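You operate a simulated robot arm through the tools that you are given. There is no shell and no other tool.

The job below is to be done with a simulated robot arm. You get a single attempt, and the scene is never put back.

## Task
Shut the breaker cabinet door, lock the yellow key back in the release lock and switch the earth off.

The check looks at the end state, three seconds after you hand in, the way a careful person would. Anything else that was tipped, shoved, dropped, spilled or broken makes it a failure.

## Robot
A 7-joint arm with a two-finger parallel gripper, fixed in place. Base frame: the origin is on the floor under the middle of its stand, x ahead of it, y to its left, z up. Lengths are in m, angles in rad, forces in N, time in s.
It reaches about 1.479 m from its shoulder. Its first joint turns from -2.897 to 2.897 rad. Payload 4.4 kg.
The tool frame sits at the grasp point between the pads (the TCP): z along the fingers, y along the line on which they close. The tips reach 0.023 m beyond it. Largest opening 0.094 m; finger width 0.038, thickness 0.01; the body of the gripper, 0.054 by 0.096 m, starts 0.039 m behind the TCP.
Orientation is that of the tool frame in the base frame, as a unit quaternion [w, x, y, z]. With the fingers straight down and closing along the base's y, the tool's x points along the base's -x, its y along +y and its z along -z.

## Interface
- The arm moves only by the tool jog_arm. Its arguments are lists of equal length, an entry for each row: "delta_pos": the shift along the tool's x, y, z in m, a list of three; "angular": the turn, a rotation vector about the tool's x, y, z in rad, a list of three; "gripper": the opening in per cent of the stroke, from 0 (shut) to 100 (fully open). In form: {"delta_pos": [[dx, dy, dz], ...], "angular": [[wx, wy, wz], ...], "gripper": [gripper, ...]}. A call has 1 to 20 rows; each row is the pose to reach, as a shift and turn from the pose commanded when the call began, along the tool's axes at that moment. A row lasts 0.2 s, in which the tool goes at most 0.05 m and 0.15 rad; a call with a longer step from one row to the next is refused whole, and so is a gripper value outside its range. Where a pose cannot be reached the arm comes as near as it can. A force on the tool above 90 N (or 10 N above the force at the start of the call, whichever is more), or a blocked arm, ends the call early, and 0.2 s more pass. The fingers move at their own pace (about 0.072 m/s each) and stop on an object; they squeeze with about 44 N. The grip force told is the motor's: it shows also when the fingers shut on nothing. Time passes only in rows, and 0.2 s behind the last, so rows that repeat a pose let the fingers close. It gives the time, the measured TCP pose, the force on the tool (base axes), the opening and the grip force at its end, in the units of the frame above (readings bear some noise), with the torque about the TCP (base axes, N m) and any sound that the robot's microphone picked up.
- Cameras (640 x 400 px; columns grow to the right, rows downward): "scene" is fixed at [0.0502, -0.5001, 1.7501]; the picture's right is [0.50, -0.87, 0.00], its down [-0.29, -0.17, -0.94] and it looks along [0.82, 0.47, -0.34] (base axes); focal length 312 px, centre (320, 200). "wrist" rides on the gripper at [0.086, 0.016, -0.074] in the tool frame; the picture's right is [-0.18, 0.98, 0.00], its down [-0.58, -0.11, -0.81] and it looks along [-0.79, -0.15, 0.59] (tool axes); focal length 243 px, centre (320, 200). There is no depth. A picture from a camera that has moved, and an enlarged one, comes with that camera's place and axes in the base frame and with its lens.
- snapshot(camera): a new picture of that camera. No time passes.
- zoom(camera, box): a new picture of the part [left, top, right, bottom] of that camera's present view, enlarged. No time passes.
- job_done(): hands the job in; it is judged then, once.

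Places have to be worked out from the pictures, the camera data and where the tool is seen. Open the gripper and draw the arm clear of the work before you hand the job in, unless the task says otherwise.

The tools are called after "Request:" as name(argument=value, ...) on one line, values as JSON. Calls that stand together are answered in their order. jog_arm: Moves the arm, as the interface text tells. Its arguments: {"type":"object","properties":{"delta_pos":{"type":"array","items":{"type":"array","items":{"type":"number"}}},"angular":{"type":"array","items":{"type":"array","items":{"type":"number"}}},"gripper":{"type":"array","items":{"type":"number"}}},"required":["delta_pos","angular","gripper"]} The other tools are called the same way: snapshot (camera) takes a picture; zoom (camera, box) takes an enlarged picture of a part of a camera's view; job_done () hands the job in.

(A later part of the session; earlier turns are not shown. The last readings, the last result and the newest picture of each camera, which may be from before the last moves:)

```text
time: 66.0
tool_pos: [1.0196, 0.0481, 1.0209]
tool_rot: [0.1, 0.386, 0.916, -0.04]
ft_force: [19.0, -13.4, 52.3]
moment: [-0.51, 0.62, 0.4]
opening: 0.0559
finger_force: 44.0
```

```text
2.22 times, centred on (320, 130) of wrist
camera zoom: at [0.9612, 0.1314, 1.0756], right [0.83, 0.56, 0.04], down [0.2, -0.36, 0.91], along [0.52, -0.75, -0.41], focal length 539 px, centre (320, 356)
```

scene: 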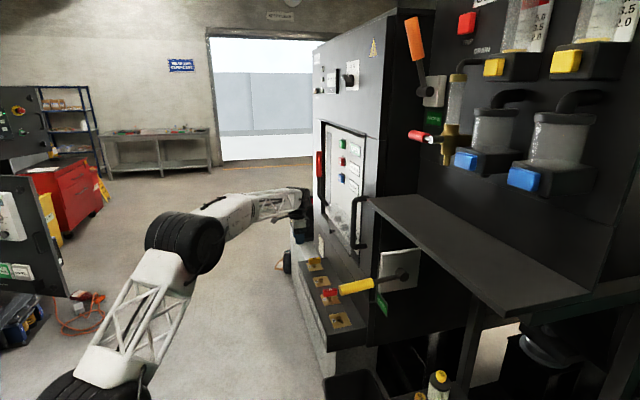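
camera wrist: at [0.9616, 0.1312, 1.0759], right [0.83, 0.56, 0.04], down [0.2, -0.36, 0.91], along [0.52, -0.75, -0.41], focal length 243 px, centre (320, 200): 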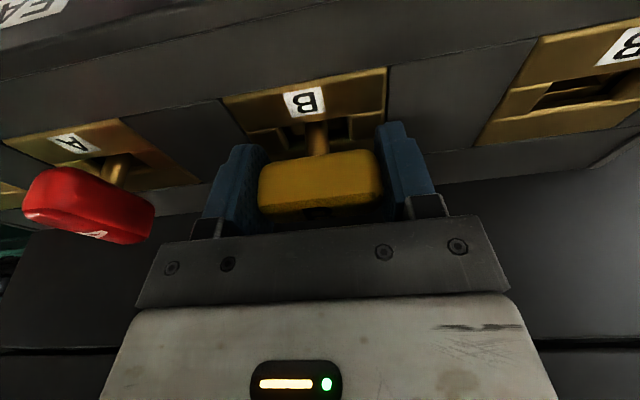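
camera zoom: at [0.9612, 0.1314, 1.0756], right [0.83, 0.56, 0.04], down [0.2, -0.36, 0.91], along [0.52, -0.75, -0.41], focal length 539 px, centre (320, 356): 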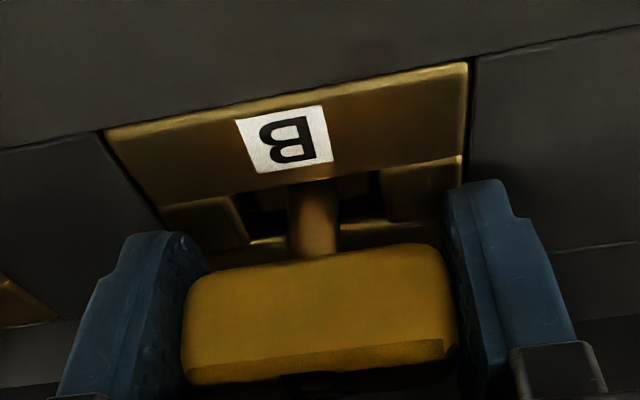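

Pressing gives 52 N with almost no movement, so this is a hard stop; the fingertips may be touching the plate rather than the key bottoming. I'll relieve the press, release the key, and rise to compare its height with the trapped red key.

Request:
jog_arm(delta_pos=[[-0.0009, 0, -0.0045], [-0.0009, 0, -0.0045], [-0.0009, 0, -0.0045], [-0.0009, 0, -0.0045], [-0.0051, 0, -0.0241], [-0.0093, 0, -0.0437], [-0.0134, 0, -0.0633]], angular=[[0, 0, 0], [0, 0, 0], [0, 0, 0], [0, 0, 0], [0, 0, 0], [0, 0, 0], [0, 0, 0]], gripper=[0, 65, 75, 75, 75, 75, 75])

Request:
snapshot(camera="wrist")

Request:
zoom(camera="scene", box=[305, 250, 355, 300])

```text
time: 67.7
tool_pos: [1.0192, 0.0493, 1.0832]
tool_rot: [0.095, 0.384, 0.917, -0.043]
ft_force: [0.5, -0.3, 0.3]
moment: [0.03, 0.03, -0.01]
opening: 0.0705
finger_force: 0.0
```

```text
taken
camera wrist: at [0.9612, 0.1319, 1.136], right [0.83, 0.56, 0.03], down [0.2, -0.36, 0.91], along [0.52, -0.75, -0.41], focal length 243 px, centre (320, 200)
```

wrist: 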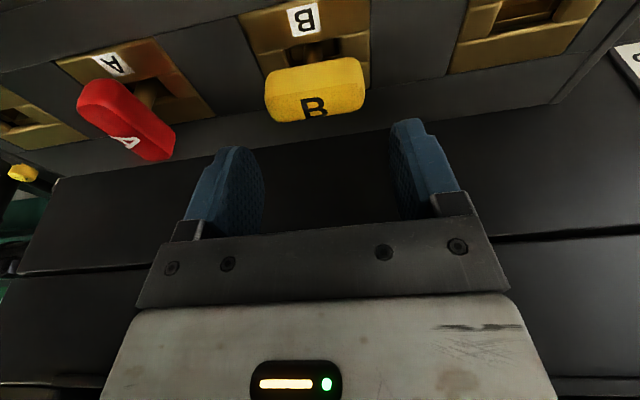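

```text
8.00 times, centred on (330, 275) of scene
camera zoom: at [0.0502, -0.5001, 1.7501], right [0.5, -0.87, 0.0], down [-0.29, -0.17, -0.94], along [0.82, 0.47, -0.34], focal length 2497 px, centre (240, -400)
```

zoom: 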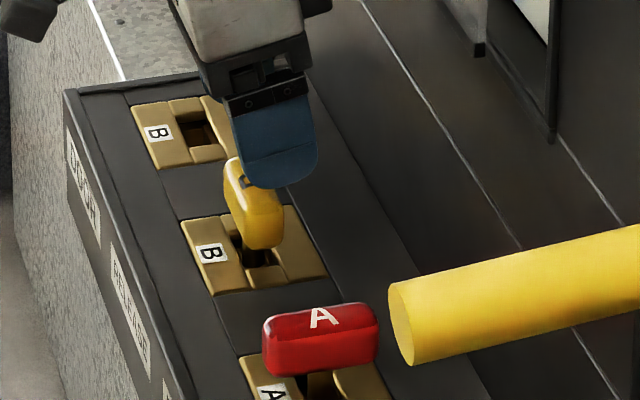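

Request:
zoom(camera="wrist", box=[50, 0, 210, 170])

Request:
zoom(camera="wrist", box=[230, 0, 400, 140])

Request:
zoom(camera="wrist", box=[440, 0, 620, 90])

```text
2.35 times, centred on (130, 85) of wrist
camera zoom: at [0.9612, 0.1319, 1.136], right [0.83, 0.56, 0.03], down [0.2, -0.36, 0.91], along [0.52, -0.75, -0.41], focal length 571 px, centre (767, 471)
```

zoom: 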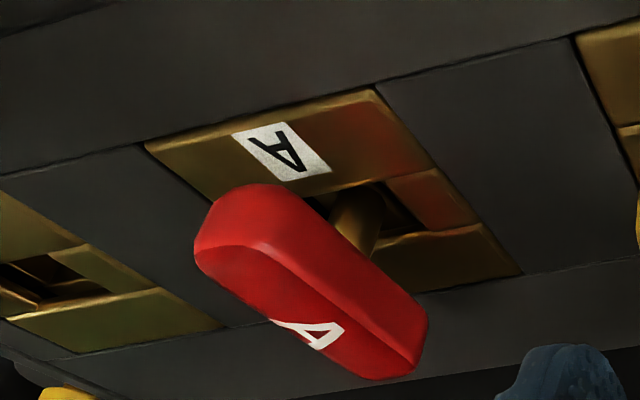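

```text
2.86 times, centred on (315, 70) of wrist
camera zoom: at [0.9612, 0.1319, 1.136], right [0.83, 0.56, 0.03], down [0.2, -0.36, 0.91], along [0.52, -0.75, -0.41], focal length 693 px, centre (334, 571)
```

zoom: 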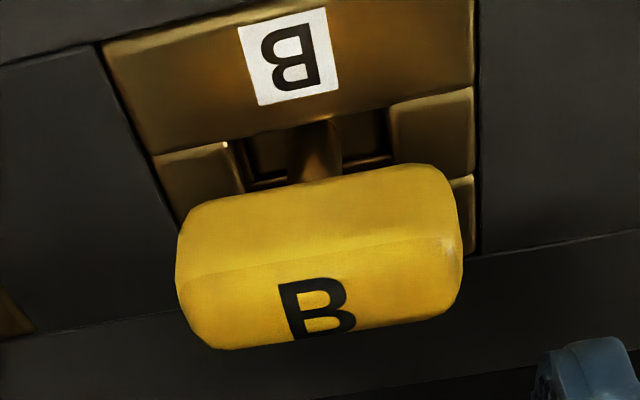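

```text
3.56 times, centred on (530, 45) of wrist
camera zoom: at [0.9612, 0.1319, 1.136], right [0.83, 0.56, 0.03], down [0.2, -0.36, 0.91], along [0.52, -0.75, -0.41], focal length 863 px, centre (-427, 751)
```

zoom: 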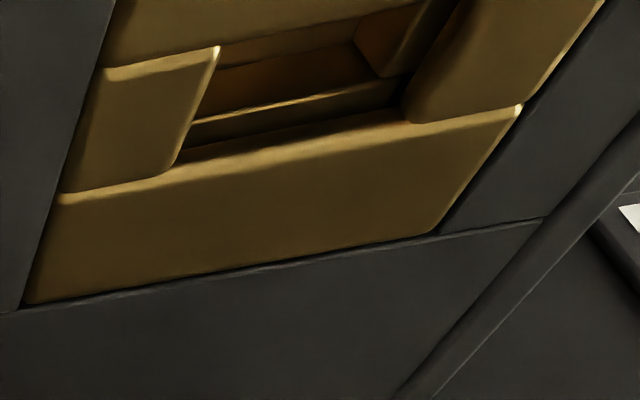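

The yellow bow top (≈1.034) now matches the trapped red key's height (≈1.036). While I was turning, the fingertips on the plate may have kept the key about 1 mm too high. I'll close the fingers above the bow and press it down gently to make sure it's fully seated.

Request:
jog_arm(delta_pos=[[0, 0, 0], [0, 0, 0], [0.0015, 0, 0.0069], [0.0031, 0, 0.0147], [0.0042, 0, 0.0196], [0.0048, 0, 0.0225]], angular=[[0, 0, 0], [0, 0, 0], [0, 0, 0], [0, 0, 0], [0, 0, 0], [0, 0, 0]], gripper=[30, 0, 0, 0, 0, 0])

Request:
snapshot(camera="wrist")

```text
time: 69.0
tool_pos: [1.0199, 0.0481, 1.0617]
tool_rot: [0.098, 0.386, 0.917, -0.041]
ft_force: [-5.8, 1.5, 26.9]
moment: [0.25, 0.42, 0.05]
opening: 0.0001
finger_force: 42.9
```

```text
taken
camera wrist: at [0.9619, 0.1314, 1.1165], right [0.83, 0.56, 0.04], down [0.2, -0.36, 0.91], along [0.52, -0.75, -0.41], focal length 243 px, centre (320, 200)
```

wrist: 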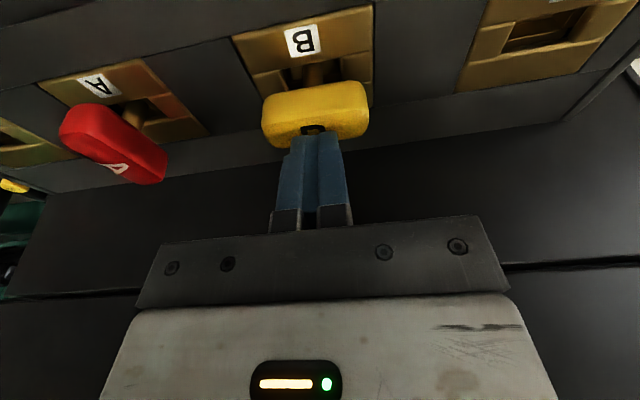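

The bow top is hard at z≈1.035, so the key is bottomed. I'll re-grip it higher on the bow (TCP z≈1.031) so the fingertips stay off the plate.

Request:
jog_arm(delta_pos=[[-0.0025, 0, -0.0118], [-0.0052, 0, -0.0245], [-0.0052, 0, -0.0245], [-0.0052, 0, -0.0245], [-0.0031, 0, -0.0147], [0.0, 0, 0.0], [0.0031, 0, 0.0147], [0.0062, 0, 0.0289], [0.0062, 0, 0.0289]], angular=[[0, 0, 0], [0, 0, 0], [0, 0, 0], [0, 0, 0], [0, 0, 0], [0, 0, 0], [0, 0, 0], [0, 0, 0], [0, 0, 0]], gripper=[0, 40, 75, 75, 75, 75, 75, 75, 75])

Request:
jog_arm(delta_pos=[[0, 0, 0], [0, 0, 0], [0, 0, 0], [0, 0, 0]], angular=[[0, 0, 0], [0, 0, 0], [0, 0, 0], [0, 0, 0]], gripper=[65, 40, 0, 0])

Request:
snapshot(camera="wrist")

```text
time: 71.0
tool_pos: [1.0195, 0.0477, 1.0295]
tool_rot: [0.097, 0.384, 0.917, -0.041]
ft_force: [-0.1, 0.0, -0.7]
moment: [-0.02, -0.01, 0.0]
opening: 0.0704
finger_force: 0.0
```

```text
time: 72.0
tool_pos: [1.0198, 0.0474, 1.0292]
tool_rot: [0.096, 0.385, 0.917, -0.041]
ft_force: [-0.8, -1.5, 1.1]
moment: [-0.04, -0.01, 0.02]
opening: 0.0553
finger_force: 44.0
```

```text
taken
camera wrist: at [0.9615, 0.1301, 1.0847], right [0.83, 0.56, 0.04], down [0.2, -0.36, 0.91], along [0.52, -0.75, -0.41], focal length 243 px, centre (320, 200)
```

wrist: 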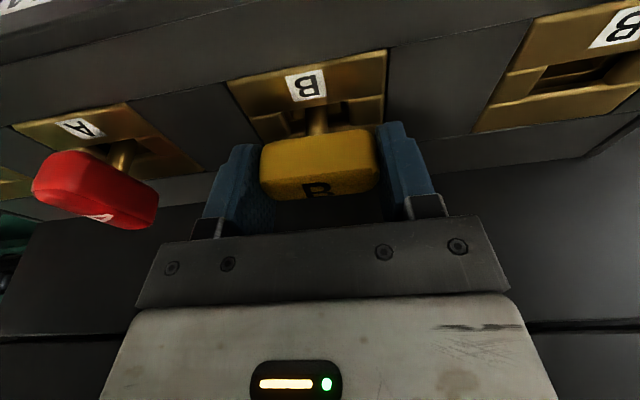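

Gripped with practically no preload. I'll turn clockwise again, 0.25 rad, with only the key resting on its seat.

Request:
jog_arm(delta_pos=[[0, 0, 0.0005], [0, 0, 0.0005], [0, 0, 0.0005], [0, 0, 0.0005]], angular=[[0.0166, 0.0001, 0.0783], [0.0332, 0.0002, 0.1565], [0.0519, 0.0003, 0.2446], [0.0519, 0.0003, 0.2446]], gripper=[0, 0, 0, 0])

Request:
zoom(camera="wrist", box=[200, 40, 440, 230])

```text
time: 73.0
tool_pos: [1.0203, 0.0476, 1.03]
tool_rot: [0.091, 0.497, 0.862, -0.053]
ft_force: [-7.5, -10.6, 9.0]
moment: [-0.52, 0.39, 0.06]
opening: 0.0553
finger_force: 44.2
```

```text
2.11 times, centred on (320, 135) of wrist
camera zoom: at [0.9839, 0.1425, 1.0845], right [0.94, 0.34, 0.04], down [0.11, -0.4, 0.91], along [0.32, -0.85, -0.41], focal length 511 px, centre (320, 337)
```

zoom: 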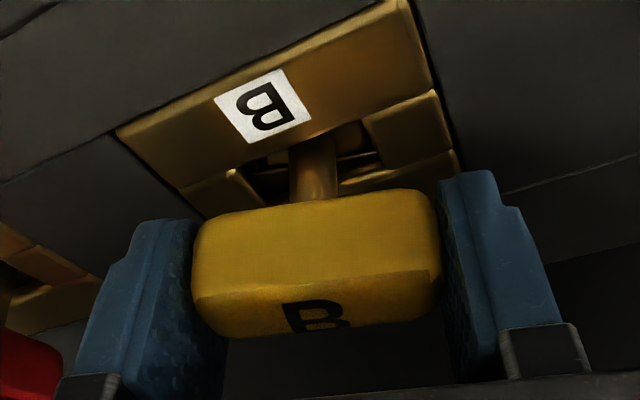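

With the higher grip the key turns freely, with torque about 0 and the opening unchanged. I'll continue clockwise to about 45°, easing 1 mm toward −row.

Request:
jog_arm(delta_pos=[[-0.0002, -0.001, 0], [-0.0002, -0.001, 0], [-0.0002, -0.001, 0], [-0.0002, -0.001, 0], [-0.0002, -0.001, 0], [-0.0002, -0.001, 0]], angular=[[0.021, 0.0001, 0.098], [0.0419, 0.0002, 0.196], [0.0629, 0.0003, 0.294], [0.0838, 0.0004, 0.392], [0.1048, 0.0005, 0.49], [0.1121, 0.0005, 0.5243]], gripper=[0, 0, 0, 0, 0, 0])

Request:
snapshot(camera="wrist")

Request:
zoom(camera="scene", box=[280, 200, 360, 290])

```text
time: 74.5
tool_pos: [1.019, 0.0466, 1.0302]
tool_rot: [0.074, 0.707, 0.699, -0.075]
ft_force: [-1.0, -2.8, 26.3]
moment: [-0.14, 0.02, 0.01]
opening: 0.055
finger_force: 43.6
```

```text
taken
camera wrist: at [1.0364, 0.1469, 1.0844], right [0.98, -0.19, 0.04], down [-0.11, -0.4, 0.91], along [-0.16, -0.9, -0.41], focal length 243 px, centre (320, 200)
```

wrist: 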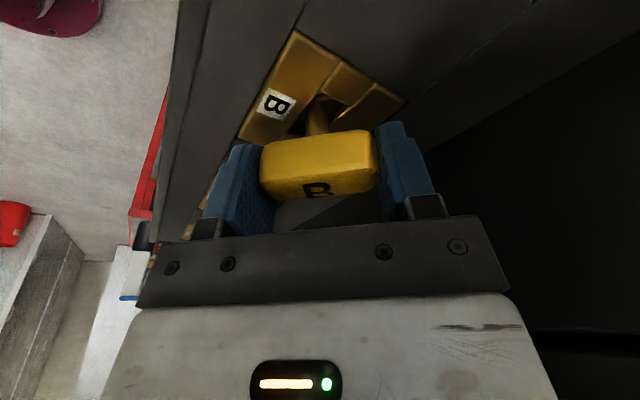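

```text
4.44 times, centred on (320, 245) of scene
camera zoom: at [0.0502, -0.5001, 1.7501], right [0.5, -0.87, 0.0], down [-0.29, -0.17, -0.94], along [0.82, 0.47, -0.34], focal length 1387 px, centre (320, 0)
```

zoom: 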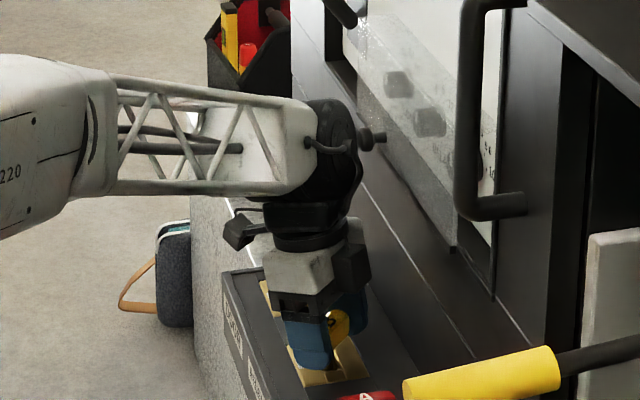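

The key is at about 45° with zero torque. The wrist looks close to the flap knob, so I'll check the gap before moving.

Request:
zoom(camera="scene", box=[315, 210, 350, 250])

```text
10.00 times, centred on (332, 230) of scene
camera zoom: at [0.0502, -0.5001, 1.7501], right [0.5, -0.87, 0.0], down [-0.29, -0.17, -0.94], along [0.82, 0.47, -0.34], focal length 3122 px, centre (195, -100)
```

zoom: 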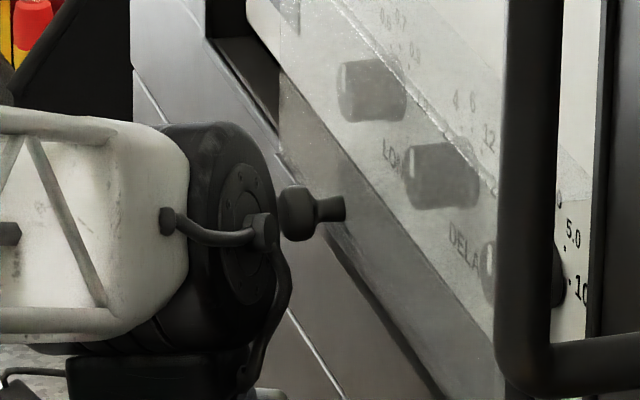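

The knob is undisturbed, but the gap is small. I'll relieve the downward load, open, and lift straight up.

Request:
jog_arm(delta_pos=[[-0.0004, 0, -0.002], [-0.0004, 0, -0.002], [-0.0004, 0, -0.002], [-0.0042, 0, -0.0195], [-0.0084, 0, -0.0391], [-0.0126, 0, -0.0586]], angular=[[0, 0, 0], [0, 0, 0], [0, 0, 0], [0, 0, 0], [0, 0, 0], [0, 0, 0]], gripper=[40, 75, 75, 75, 75, 75])

Request:
snapshot(camera="wrist")

Request:
zoom(camera="scene", box=[280, 200, 360, 290])

```text
time: 75.8
tool_pos: [1.0171, 0.0499, 1.0863]
tool_rot: [0.073, 0.707, 0.7, -0.076]
ft_force: [0.3, -0.5, -0.6]
moment: [-0.02, 0.01, 0.03]
opening: 0.0704
finger_force: 0.1
```

```text
taken
camera wrist: at [1.0361, 0.149, 1.1413], right [0.98, -0.19, 0.04], down [-0.11, -0.4, 0.91], along [-0.16, -0.9, -0.41], focal length 243 px, centre (320, 200)
```

wrist: 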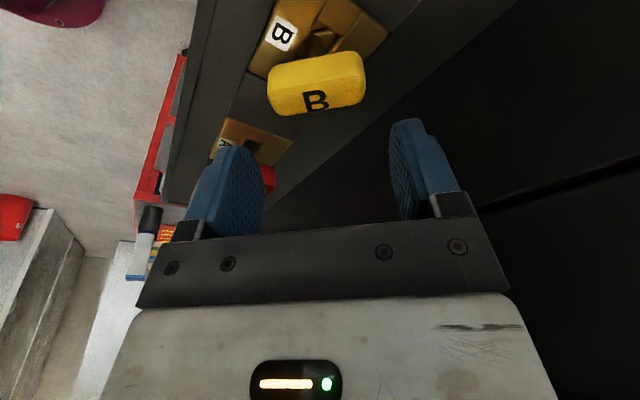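

```text
4.44 times, centred on (320, 245) of scene
camera zoom: at [0.0502, -0.5001, 1.7501], right [0.5, -0.87, 0.0], down [-0.29, -0.17, -0.94], along [0.82, 0.47, -0.34], focal length 1387 px, centre (320, 0)
```

zoom: 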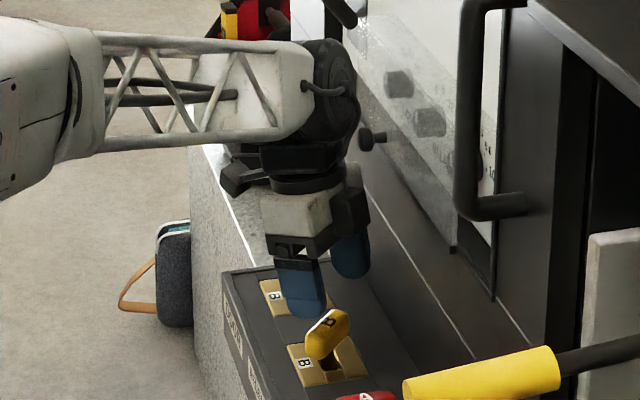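

The key stands at about 45° in RELEASE. I'll move outward, then swing the gripper to the forward heading (leaning back toward the base) to grip the bow on its flats and finish the turn.

Request:
jog_arm(delta_pos=[[0.0202, -0.0228, -0.012], [0.0404, -0.0455, -0.024], [0.0404, -0.0455, -0.024], [0.0404, -0.0455, -0.024], [0.0404, -0.0455, -0.024], [0.0404, -0.0455, -0.024], [0.0404, -0.0455, -0.024], [0.0404, -0.0455, -0.024], [0.0404, -0.0455, -0.024], [0.0404, -0.0455, -0.024], [0.0404, -0.0455, -0.024], [0.0404, -0.0455, -0.024], [0.0404, -0.0455, -0.024], [0.0404, -0.0455, -0.024]], angular=[[0, 0, 0], [0, 0, 0], [-0.0287, -0.001, -0.1287], [-0.0573, -0.0021, -0.2573], [-0.086, -0.0031, -0.386], [-0.1147, -0.0041, -0.5147], [-0.1433, -0.0051, -0.6433], [-0.172, -0.0062, -0.772], [-0.2007, -0.0072, -0.9007], [-0.2293, -0.0082, -1.0293], [-0.258, -0.0092, -1.158], [-0.2867, -0.0103, -1.2867], [-0.3153, -0.0113, -1.4153], [-0.344, -0.0123, -1.544]], gripper=[75, 75, 60, 50, 50, 50, 50, 50, 50, 50, 50, 50, 50, 50])

Request:
snapshot(camera="wrist")

Request:
zoom(camera="scene", box=[280, 200, 360, 290])

```text
time: 78.8
tool_pos: [0.9731, 0.0926, 1.1035]
tool_rot: [0.112, -0.002, 0.994, 0.0]
ft_force: [0.1, 0.3, -0.5]
moment: [0.01, -0.01, 0.01]
opening: 0.0472
finger_force: 0.1
```

```text
taken
camera wrist: at [0.8721, 0.108, 1.1565], right [0.18, 0.98, 0.04], down [0.39, -0.11, 0.92], along [0.91, -0.15, -0.4], focal length 243 px, centre (320, 200)
```

wrist: 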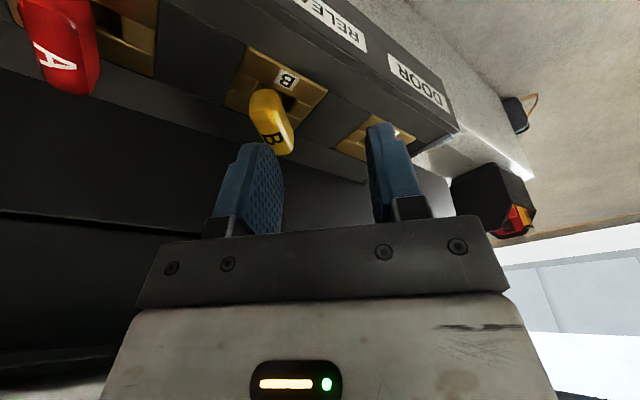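

```text
4.44 times, centred on (320, 245) of scene
camera zoom: at [0.0502, -0.5001, 1.7501], right [0.5, -0.87, 0.0], down [-0.29, -0.17, -0.94], along [0.82, 0.47, -0.34], focal length 1387 px, centre (320, 0)
```

zoom: 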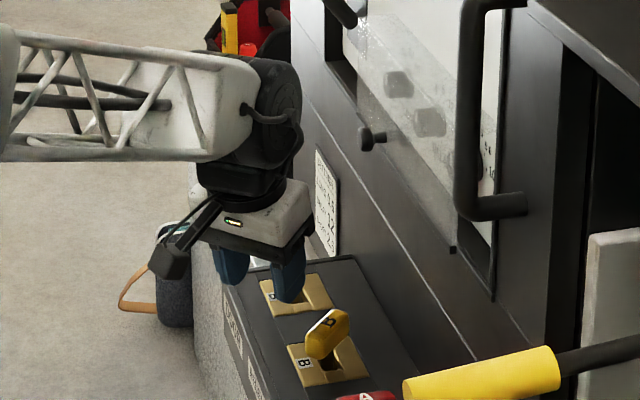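

The gripper is now oriented for the flats. I'll go above the key and lower to TCP z≈1.031.

Request:
jog_arm(delta_pos=[[-0.0132, -0.0149, 0.0094], [-0.0263, -0.0299, 0.0187], [-0.0395, -0.0448, 0.0281], [-0.0335, -0.0448, 0.0545], [-0.0275, -0.0448, 0.0808], [-0.0275, -0.0448, 0.0808]], angular=[[0, 0, 0], [0, 0, 0], [0, 0, 0], [0, 0, 0], [0, 0, 0], [0, 0, 0]], gripper=[50, 50, 50, 50, 50, 50])

Request:
snapshot(camera="wrist")

Request:
zoom(camera="scene", box=[280, 200, 360, 290])

```text
time: 80.2
tool_pos: [1.0189, 0.0472, 1.0309]
tool_rot: [0.113, 0.0, 0.994, 0.0]
ft_force: [0.0, 0.0, 0.8]
moment: [0.05, 0.05, -0.02]
opening: 0.0468
finger_force: 0.0
```

```text
taken
camera wrist: at [0.9182, 0.0628, 1.0841], right [0.18, 0.98, 0.04], down [0.39, -0.11, 0.92], along [0.9, -0.15, -0.4], focal length 243 px, centre (320, 200)
```

wrist: 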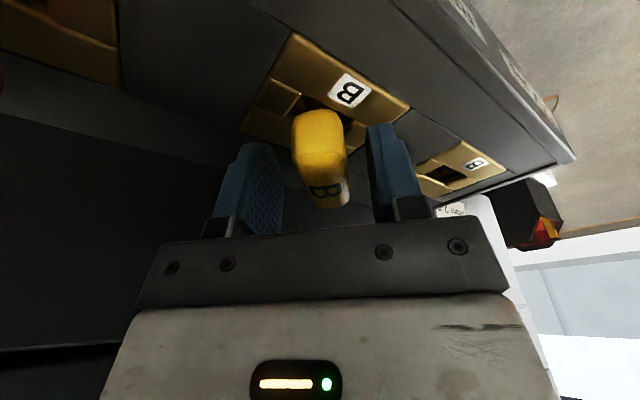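

```text
4.44 times, centred on (320, 245) of scene
camera zoom: at [0.0502, -0.5001, 1.7501], right [0.5, -0.87, 0.0], down [-0.29, -0.17, -0.94], along [0.82, 0.47, -0.34], focal length 1387 px, centre (320, 0)
```

zoom: 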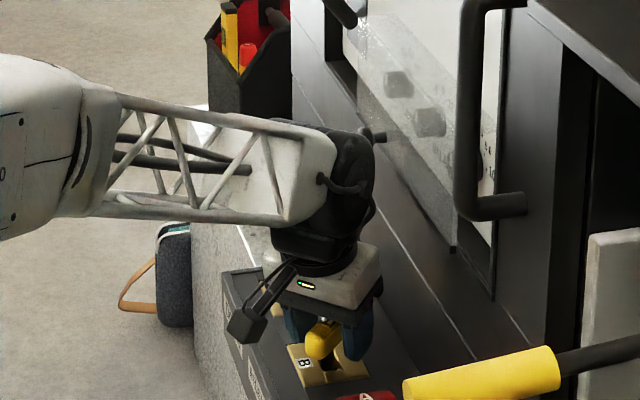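

The bow sits between the fingers and the wrist clears the flap. I'll close on the flats.

Request:
jog_arm(delta_pos=[[0, 0, 0], [0, 0, 0], [0, 0, 0], [0, 0, 0]], angular=[[0, 0, 0], [0, 0, 0], [0, 0, 0], [0, 0, 0]], gripper=[30, 10, 0, 0])

Request:
snapshot(camera="wrist")

```text
time: 81.2
tool_pos: [1.0185, 0.0483, 1.0317]
tool_rot: [0.112, 0.0, 0.994, 0.001]
ft_force: [0.2, 13.9, -1.6]
moment: [0.71, 0.01, 0.04]
opening: 0.0213
finger_force: 44.1
```

```text
taken
camera wrist: at [0.9182, 0.0635, 1.0843], right [0.18, 0.98, 0.04], down [0.39, -0.11, 0.92], along [0.9, -0.15, -0.4], focal length 243 px, centre (320, 200)
```

wrist: 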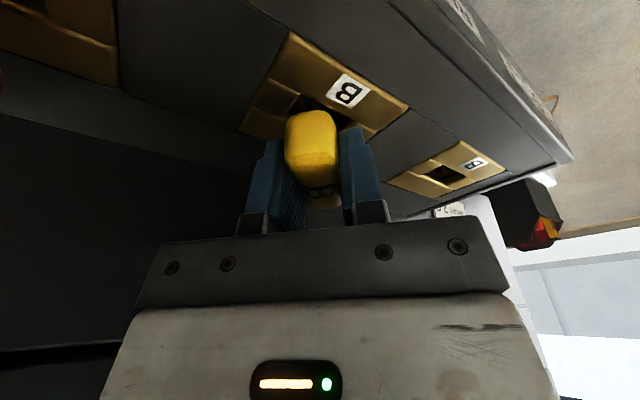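

Gripped on the flats; there's a 14 N side load, so I'll shift 1.3 mm in +y and turn clockwise 0.4 rad.

Request:
jog_arm(delta_pos=[[0, 0.0013, 0], [0, 0.0013, 0], [0, 0.0013, 0], [0, 0.0013, 0], [0, 0.0013, 0]], angular=[[0, 0, 0], [0.0223, -0.0002, 0.0976], [0.0445, -0.0004, 0.1952], [0.0668, -0.0006, 0.2928], [0.0891, -0.0008, 0.3904]], gripper=[0, 0, 0, 0, 0])

Request:
snapshot(camera="wrist")

Request:
zoom(camera="scene", box=[280, 200, 360, 290])

```text
time: 82.5
tool_pos: [1.0184, 0.0494, 1.031]
tool_rot: [0.111, 0.198, 0.974, -0.022]
ft_force: [-4.9, -0.6, 2.7]
moment: [0.02, 0.2, 0.01]
opening: 0.0214
finger_force: 44.4
```

```text
taken
camera wrist: at [0.9324, 0.1027, 1.084], right [0.55, 0.83, 0.04], down [0.31, -0.25, 0.92], along [0.78, -0.49, -0.4], focal length 243 px, centre (320, 200)
```

wrist: 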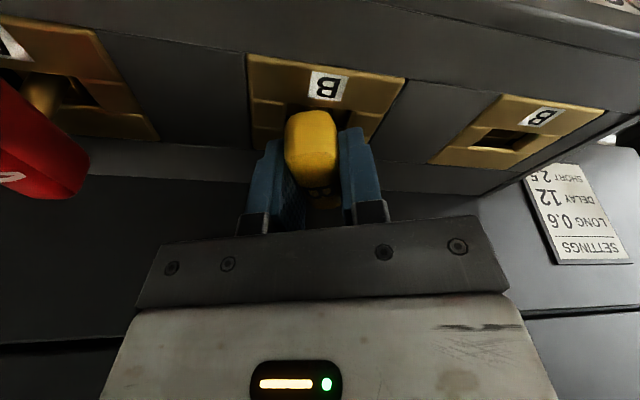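

```text
4.44 times, centred on (320, 245) of scene
camera zoom: at [0.0502, -0.5001, 1.7501], right [0.5, -0.87, 0.0], down [-0.29, -0.17, -0.94], along [0.82, 0.47, -0.34], focal length 1387 px, centre (320, 0)
```

zoom: 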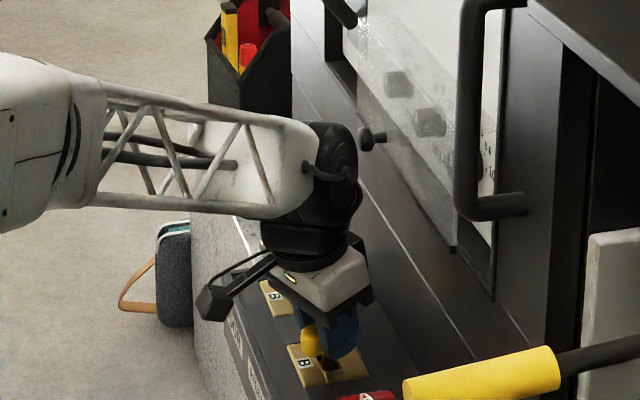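

Turning smoothly with nearly zero load. I'll do the remaining ~0.39 rad clockwise.

Request:
jog_arm(delta_pos=[[0, 0, 0], [0, 0, 0], [0, 0, 0], [0, 0, 0], [0, 0, 0]], angular=[[0.0225, -0.0001, 0.0976], [0.045, -0.0002, 0.1952], [0.0675, -0.0004, 0.2927], [0.0866, -0.0005, 0.3757], [0.0866, -0.0005, 0.3757]], gripper=[0, 0, 0, 0, 0])

Request:
snapshot(camera="wrist")

```text
time: 83.7
tool_pos: [1.0183, 0.0509, 1.0313]
tool_rot: [0.104, 0.38, 0.918, -0.043]
ft_force: [0.6, -0.3, 0.8]
moment: [-0.05, 0.02, 0.02]
opening: 0.0213
finger_force: 43.8
```

```text
taken
camera wrist: at [0.9589, 0.1322, 1.084], right [0.82, 0.57, 0.04], down [0.19, -0.35, 0.92], along [0.53, -0.75, -0.4], focal length 243 px, centre (320, 200)
```

wrist: 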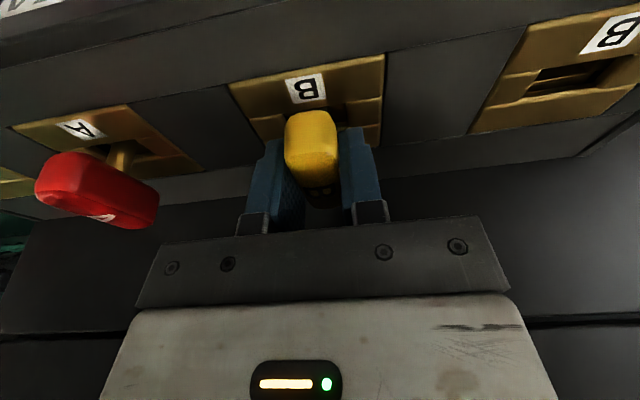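

At 90° with zero load. I'll nudge 0.06 rad more to feel for the end stop.

Request:
jog_arm(delta_pos=[[0, 0, 0], [0, 0, 0], [0, 0, 0]], angular=[[0.0067, 0, 0.03], [0.0133, 0, 0.0585], [0.0133, 0, 0.0585]], gripper=[0, 0, 0])

```text
time: 84.5
tool_pos: [1.0191, 0.0492, 1.0311]
tool_rot: [0.103, 0.407, 0.906, -0.046]
ft_force: [-12.4, -6.4, 2.9]
moment: [-0.26, 0.65, 0.21]
opening: 0.0213
finger_force: 44.1
```

Request:
jog_arm(delta_pos=[[0, 0, 0], [0, 0, 0]], angular=[[0.0114, 0, 0.05], [0.0114, 0, 0.05]], gripper=[0, 0])

Request:
zoom(camera="wrist", box=[200, 40, 440, 230])

```text
time: 85.0
tool_pos: [1.0188, 0.0496, 1.0313]
tool_rot: [0.101, 0.431, 0.895, -0.049]
ft_force: [-19.7, -10.6, 6.5]
moment: [-0.42, 0.95, 1.64]
opening: 0.0221
finger_force: 44.3
```

```text
2.11 times, centred on (320, 135) of wrist
camera zoom: at [0.969, 0.1382, 1.0841], right [0.88, 0.47, 0.04], down [0.15, -0.37, 0.92], along [0.45, -0.8, -0.4], focal length 511 px, centre (320, 337)
```

zoom: 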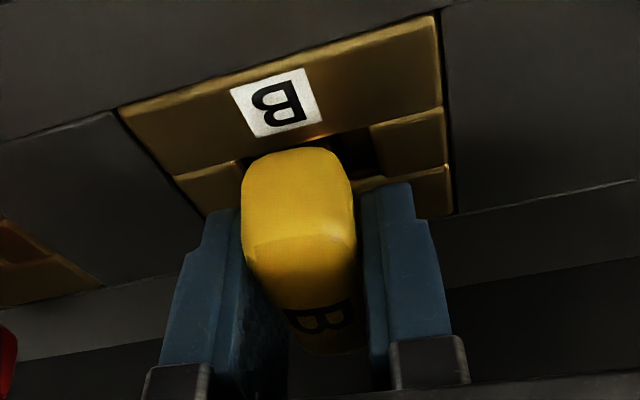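

The stop is firm at 1.6 N·m, so the key is fully turned. I'll ease back slightly and do a gentle 3 mm pull test to confirm it's trapped.

Request:
jog_arm(delta_pos=[[0, 0, 0], [-0.0004, 0, -0.0015], [-0.0007, 0, -0.003], [-0.0007, 0, -0.003]], angular=[[-0.0137, 0, -0.06], [-0.0137, 0, -0.06], [-0.0137, 0, -0.06], [-0.0137, 0, -0.06]], gripper=[0, 0, 0, 0])

```text
time: 86.0
tool_pos: [1.0188, 0.0493, 1.0327]
tool_rot: [0.104, 0.403, 0.908, -0.046]
ft_force: [-6.7, -2.4, -4.0]
moment: [-0.15, 0.32, 0.11]
opening: 0.0213
finger_force: 43.8
```

Request:
jog_arm(delta_pos=[[-0.0005, 0, -0.002], [-0.001, 0, -0.0042], [-0.001, 0, -0.0042]], angular=[[0, 0, 0], [0, 0, 0], [0, 0, 0]], gripper=[0, 0, 0])

```text
time: 86.8
tool_pos: [1.0185, 0.0501, 1.0364]
tool_rot: [0.102, 0.403, 0.908, -0.047]
ft_force: [-5.0, -3.7, -33.2]
moment: [-0.01, 0.21, 0.04]
opening: 0.0217
finger_force: 44.0
```

Pulling up meets 33 N after a few millimetres of play, so the key is trapped in RELEASE. I'll lower back, release and withdraw up and outward.

Request:
jog_arm(delta_pos=[[0.0009, 0, 0.0035], [0.0017, 0, 0.0068], [0.0017, 0, 0.0068], [0.0017, 0, 0.0068], [-0.003, 0, -0.013], [-0.0077, 0, -0.033], [-0.0124, 0, -0.053]], angular=[[0, 0, 0], [0, 0, 0], [0, 0, 0], [0, 0, 0], [0, 0, 0], [0, 0, 0], [0, 0, 0]], gripper=[0, 0, 50, 50, 50, 50, 50])

Request:
snapshot(camera="wrist")

Request:
snapshot(camera="scene")

Request:
zoom(camera="scene", box=[305, 240, 425, 330])

```text
time: 88.5
tool_pos: [1.0182, 0.0497, 1.0934]
tool_rot: [0.102, 0.403, 0.908, -0.046]
ft_force: [0.1, 0.4, -0.4]
moment: [0.0, -0.01, 0.01]
opening: 0.0469
finger_force: 0.1
```

```text
taken
camera wrist: at [0.9638, 0.1347, 1.1461], right [0.85, 0.53, 0.04], down [0.18, -0.36, 0.92], along [0.5, -0.77, -0.4], focal length 243 px, centre (320, 200)
```

wrist: 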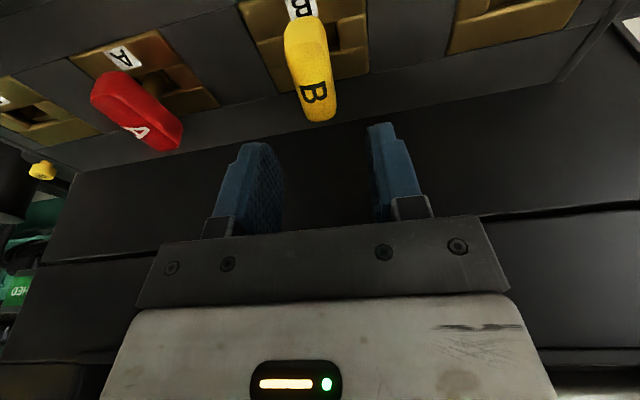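

```text
taken
```

scene: 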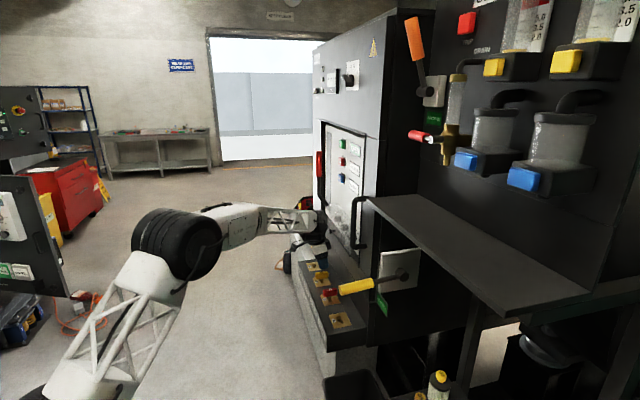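

```text
4.44 times, centred on (365, 285) of scene
camera zoom: at [0.0502, -0.5001, 1.7501], right [0.5, -0.87, 0.0], down [-0.29, -0.17, -0.94], along [0.82, 0.47, -0.34], focal length 1387 px, centre (120, -178)
```

zoom: 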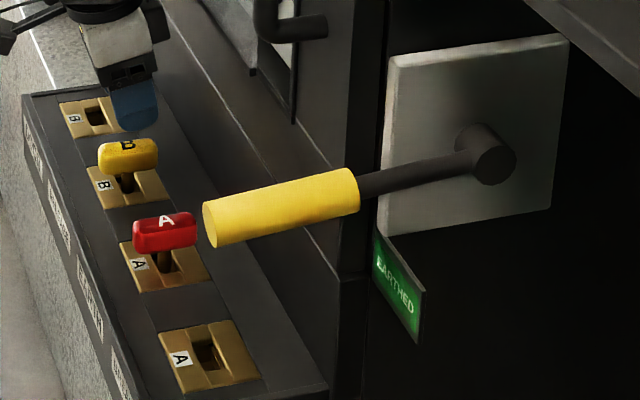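

The yellow key is trapped in RELEASE, oriented like the red key in EARTH. Next is the earth lever. I'll zoom on its plate and indicator for markings about its travel.

Request:
zoom(camera="scene", box=[375, 235, 435, 285])

Request:
zoom(camera="scene", box=[370, 275, 410, 325])

Request:
zoom(camera="scene", box=[340, 180, 470, 330])

```text
8.00 times, centred on (405, 260) of scene
camera zoom: at [0.0502, -0.5001, 1.7501], right [0.5, -0.87, 0.0], down [-0.29, -0.17, -0.94], along [0.82, 0.47, -0.34], focal length 2497 px, centre (-360, -280)
```

zoom: 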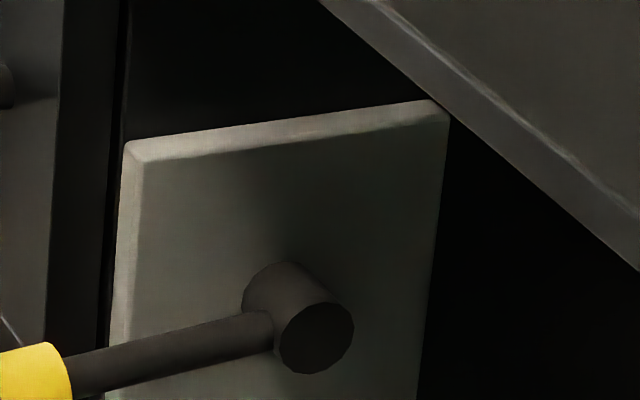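

```text
8.00 times, centred on (390, 300) of scene
camera zoom: at [0.0502, -0.5001, 1.7501], right [0.5, -0.87, 0.0], down [-0.29, -0.17, -0.94], along [0.82, 0.47, -0.34], focal length 2497 px, centre (-240, -600)
```

zoom: 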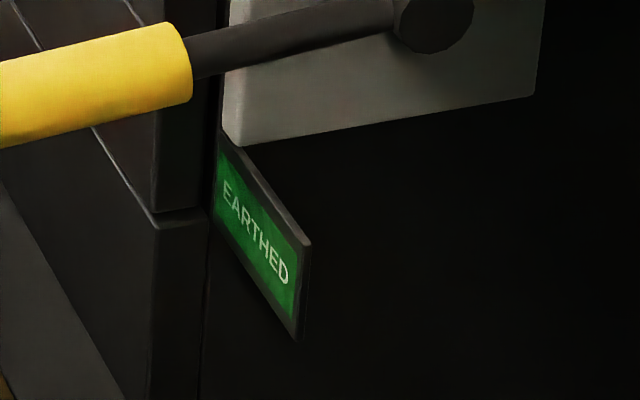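

```text
2.67 times, centred on (405, 255) of scene
camera zoom: at [0.0502, -0.5001, 1.7501], right [0.5, -0.87, 0.0], down [-0.29, -0.17, -0.94], along [0.82, 0.47, -0.34], focal length 832 px, centre (93, 53)
```

zoom: 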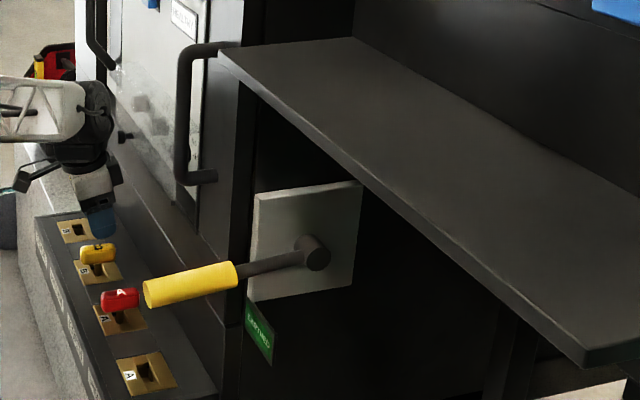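

There are no markings. The lever pivots at about (0.91, -0.31, 1.19), pointing straight out with its tip near (0.755, -0.165, 1.18). I'll move the arm outward, up, and along to above the handle with the fingers closed to look at it.

Request:
jog_arm(delta_pos=[[0.0186, -0.0014, -0.0384], [0.0371, -0.0027, -0.0768], [0.0557, -0.0041, -0.1152], [0.0483, -0.0459, -0.1297], [0.0408, -0.0876, -0.1441], [0.0334, -0.1294, -0.1586], [0.026, -0.1711, -0.1731], [0.0185, -0.2129, -0.1875], [0.0111, -0.2546, -0.202], [0.0036, -0.2964, -0.2165], [-0.0038, -0.3381, -0.2309]], angular=[[0, 0, 0], [0, 0, 0], [0, 0, 0], [0, 0, 0], [0, 0, 0], [0, 0, 0], [0, 0, 0], [0, 0, 0], [0, 0, 0], [0, 0, 0], [0, 0, 0]], gripper=[50, 50, 50, 0, 0, 0, 0, 0, 0, 0, 0])

Request:
snapshot(camera="wrist")

Request:
snapshot(camera="scene")

```text
time: 90.8
tool_pos: [0.7368, -0.1465, 1.3151]
tool_rot: [0.103, 0.402, 0.909, -0.045]
ft_force: [-0.3, -0.6, 0.1]
moment: [0.01, -0.01, 0.07]
opening: 0.0
finger_force: 42.2
```

```text
taken
camera wrist: at [0.6807, -0.0609, 1.3686], right [0.85, 0.53, 0.04], down [0.18, -0.36, 0.92], along [0.5, -0.77, -0.4], focal length 243 px, centre (320, 200)
```

wrist: 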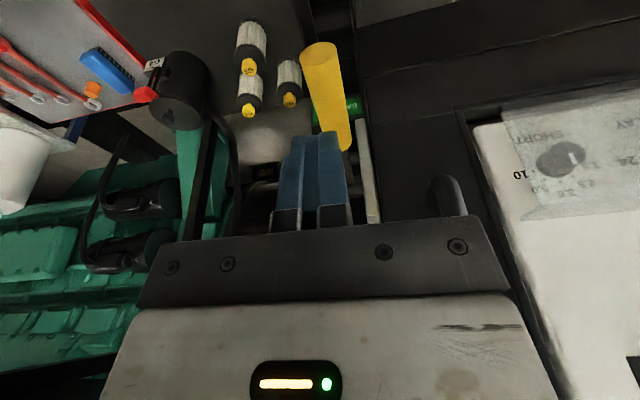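

```text
taken
```

scene: 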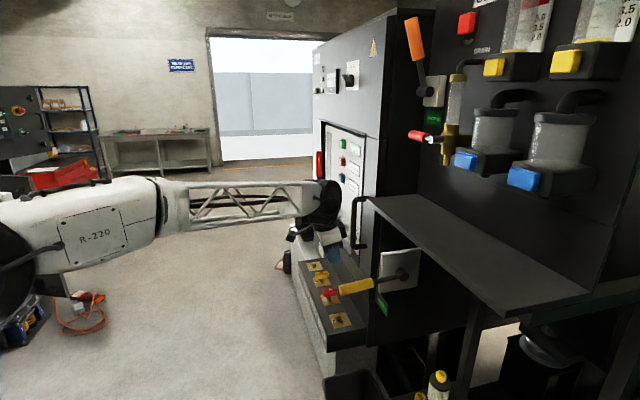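

The lever handle is at r≈0.417, tip n≈0.651, z≈1.18, agreeing with my earlier fix. I'll bring the closed fingertips above the handle near its tip and press down gently to find which way it travels.

Request:
jog_arm(delta_pos=[[-0.0086, 0.0005, 0.026], [-0.0171, 0.001, 0.0519], [-0.0257, 0.0015, 0.0779], [-0.0232, 0.0015, 0.0886], [-0.0213, 0.0015, 0.0974], [-0.0202, 0.0015, 0.1022]], angular=[[0, 0, 0], [0, 0, 0], [0, 0, 0], [0, 0, 0], [0, 0, 0], [0, 0, 0]], gripper=[0, 0, 0, 0, 0, 0])

Request:
snapshot(camera="wrist")

Request:
zoom(camera="scene", box=[310, 170, 430, 320])

```text
time: 92.4
tool_pos: [0.765, -0.1716, 1.2331]
tool_rot: [0.111, 0.404, 0.907, -0.045]
ft_force: [-5.1, 3.1, 17.2]
moment: [0.21, 0.32, 0.05]
opening: 0.0
finger_force: 43.1
stopped in row 6: the force on the tool passed its limit at 94 N (the readings are from after the stop); the commanded pose is now the measured one
```

```text
taken
camera wrist: at [0.7075, -0.0866, 1.2849], right [0.85, 0.53, 0.05], down [0.16, -0.36, 0.92], along [0.5, -0.77, -0.39], focal length 243 px, centre (320, 200)
```

wrist: 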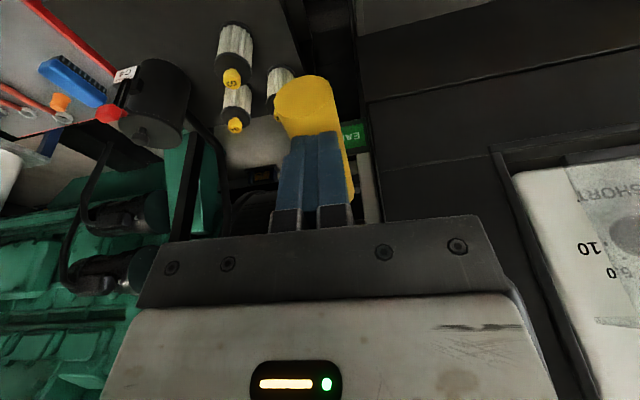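

```text
2.67 times, centred on (370, 245) of scene
camera zoom: at [0.0502, -0.5001, 1.7501], right [0.5, -0.87, 0.0], down [-0.29, -0.17, -0.94], along [0.82, 0.47, -0.34], focal length 832 px, centre (187, 80)
```

zoom: 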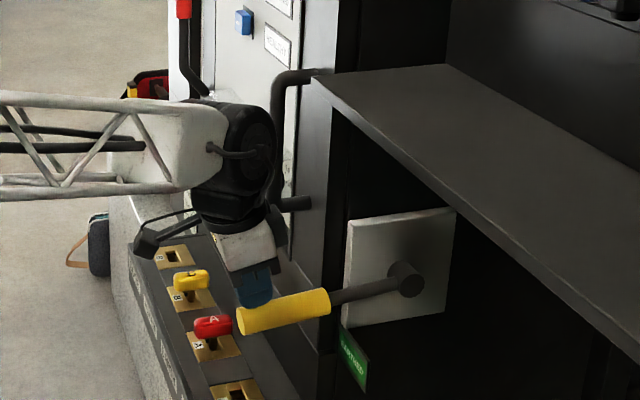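

Pressing down hits a hard stop (94 N, no movement), so the lever must go up. I'll back off and re-orient the closed fingers to point horizontally inward, with the camera on the near side, so I can lift the handle from below.

Request:
jog_arm(delta_pos=[[0.0366, -0.002, -0.0228], [0.0732, -0.004, -0.0455], [0.1098, -0.0061, -0.0683], [0.1464, -0.0081, -0.091], [0.183, -0.0101, -0.1138], [0.183, -0.0101, -0.1138], [0.183, -0.0101, -0.1138], [0.183, -0.0101, -0.1138], [0.183, -0.0101, -0.1138], [0.183, -0.0101, -0.1138], [0.183, -0.0101, -0.1138], [0.183, -0.0101, -0.1138], [0.183, -0.0101, -0.1138], [0.183, -0.0101, -0.1138], [0.183, -0.0101, -0.1138], [0.183, -0.0101, -0.1138], [0.183, -0.0101, -0.1138], [0.183, -0.0101, -0.1138], [0.183, -0.0101, -0.1138], [0.183, -0.0101, -0.1138]], angular=[[0, 0, 0], [0, 0, 0], [0, 0, 0], [0, 0, 0], [0, 0, 0], [0.0671, -0.0711, -0.0902], [0.1342, -0.1422, -0.1804], [0.2012, -0.2133, -0.2706], [0.2683, -0.2843, -0.3608], [0.3354, -0.3554, -0.451], [0.4025, -0.4265, -0.5412], [0.4696, -0.4976, -0.6314], [0.5366, -0.5687, -0.7215], [0.6037, -0.6398, -0.8117], [0.6708, -0.7109, -0.9019], [0.7379, -0.782, -0.9921], [0.805, -0.853, -1.0823], [0.872, -0.9241, -1.1725], [0.9391, -0.9952, -1.2627], [1.0062, -1.0663, -1.3529]], gripper=[0, 0, 0, 0, 0, 0, 0, 0, 0, 0, 0, 0, 0, 0, 0, 0, 0, 0, 0, 0])

Request:
snapshot(camera="wrist")

Request:
snapshot(camera="scene")

```text
time: 96.6
tool_pos: [0.6183, -0.0273, 1.2979]
tool_rot: [0.271, -0.273, 0.654, -0.652]
ft_force: [-0.3, -0.1, 0.1]
moment: [0.03, 0.02, 0.0]
opening: 0.0
finger_force: 41.8
```

```text
taken
camera wrist: at [0.5048, -0.0367, 1.2821], right [0.13, 0.13, -0.98], down [-0.16, 0.98, 0.11], along [0.98, 0.15, 0.15], focal length 243 px, centre (320, 200)
```

wrist: 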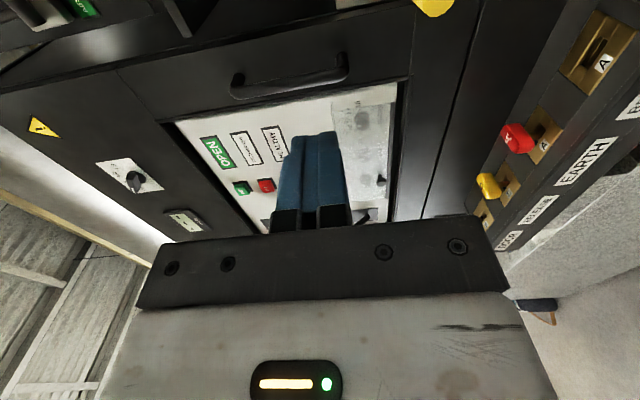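

```text
taken
```

scene: 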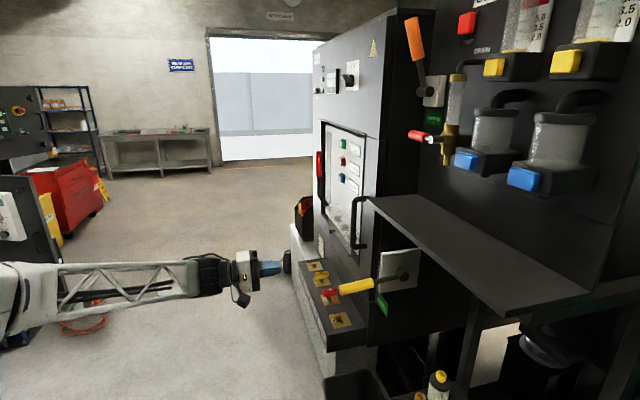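

The tool now points inward at r≈0.418. I'll drop to z≈1.145 and slide under the handle.

Request:
jog_arm(delta_pos=[[0, 0.038, 0], [0, 0.076, 0], [0, 0.115, 0], [0, 0.153, 0], [0, 0.153, 0.0437], [0, 0.153, 0.0874], [0, 0.153, 0.1311], [0, 0.153, 0.1748], [0, 0.153, 0.2185]], angular=[[0, 0, 0], [0, 0, 0], [0, 0, 0], [0, 0, 0], [0, 0, 0], [0, 0, 0], [0, 0, 0], [0, 0, 0], [0, 0, 0]], gripper=[0, 0, 0, 0, 0, 0, 0, 0, 0])

Request:
snapshot(camera="wrist")

Request:
zoom(camera="scene", box=[290, 200, 430, 330])

```text
time: 98.6
tool_pos: [0.7707, -0.1779, 1.1408]
tool_rot: [0.271, -0.272, 0.654, -0.652]
ft_force: [-62.1, 42.6, -3.3]
moment: [-2.13, -3.03, 0.2]
opening: 0.0
finger_force: 42.6
```

```text
taken
camera wrist: at [0.6577, -0.1884, 1.1246], right [0.13, 0.13, -0.98], down [-0.16, 0.98, 0.11], along [0.98, 0.15, 0.14], focal length 243 px, centre (320, 200)
```

wrist: 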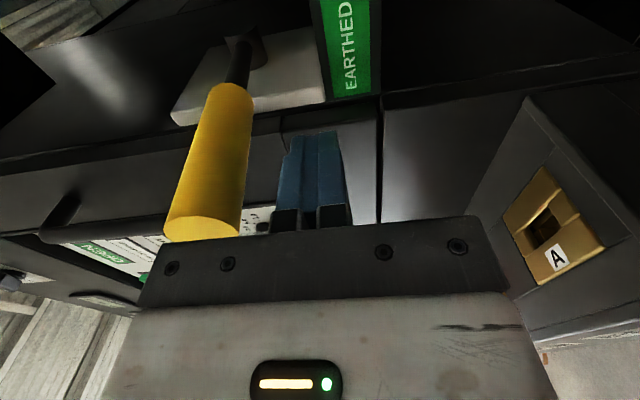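

```text
3.08 times, centred on (360, 265) of scene
camera zoom: at [0.0502, -0.5001, 1.7501], right [0.5, -0.87, 0.0], down [-0.29, -0.17, -0.94], along [0.82, 0.47, -0.34], focal length 960 px, centre (197, 0)
```

zoom: 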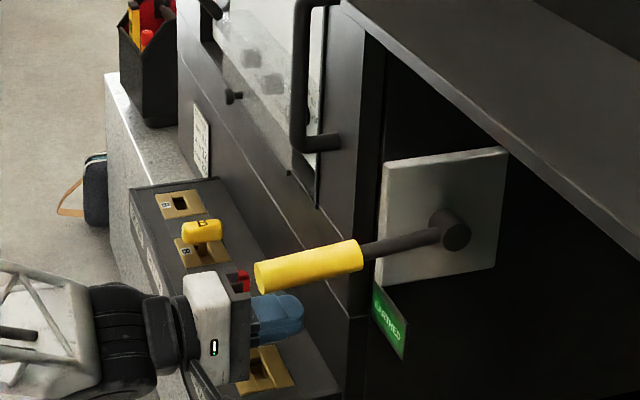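

The gripper body has bumped the end of the handle (74 N along its axis). I'll back off 2.5 cm right away.

Request:
jog_arm(delta_pos=[[0, 0, -0.012], [0, 0, -0.025]], angular=[[0, 0, 0], [0, 0, 0]], gripper=[0, 0])

Request:
snapshot(camera="wrist")

Request:
zoom(camera="scene", box=[290, 200, 430, 330])

```text
time: 99.2
tool_pos: [0.7568, -0.1648, 1.1421]
tool_rot: [0.27, -0.272, 0.654, -0.653]
ft_force: [0.0, 0.7, 0.2]
moment: [0.01, 0.03, -0.02]
opening: 0.0001
finger_force: 42.4
```

```text
taken
camera wrist: at [0.642, -0.1738, 1.1265], right [0.13, 0.13, -0.98], down [-0.16, 0.98, 0.11], along [0.98, 0.14, 0.15], focal length 243 px, centre (320, 200)
```

wrist: 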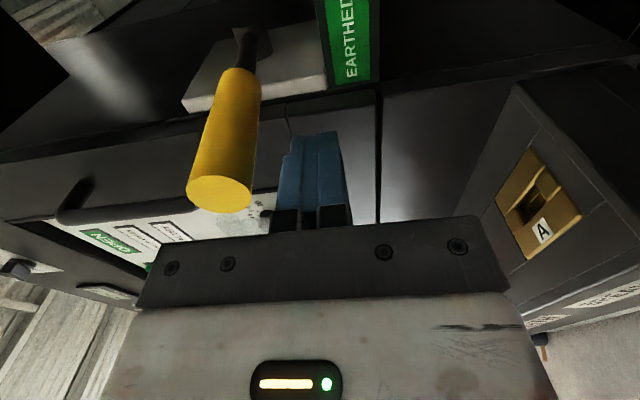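

```text
3.08 times, centred on (360, 265) of scene
camera zoom: at [0.0502, -0.5001, 1.7501], right [0.5, -0.87, 0.0], down [-0.29, -0.17, -0.94], along [0.82, 0.47, -0.34], focal length 960 px, centre (197, 0)
```

zoom: 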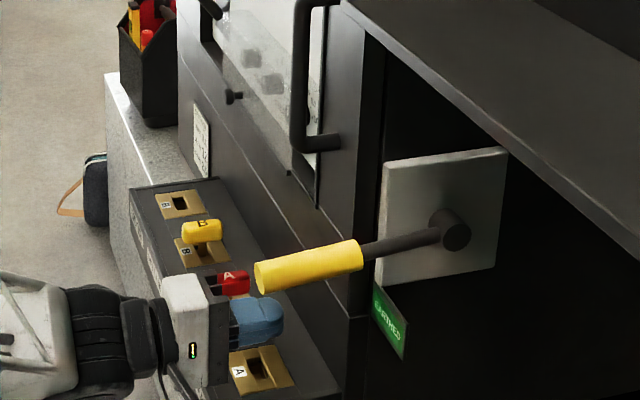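

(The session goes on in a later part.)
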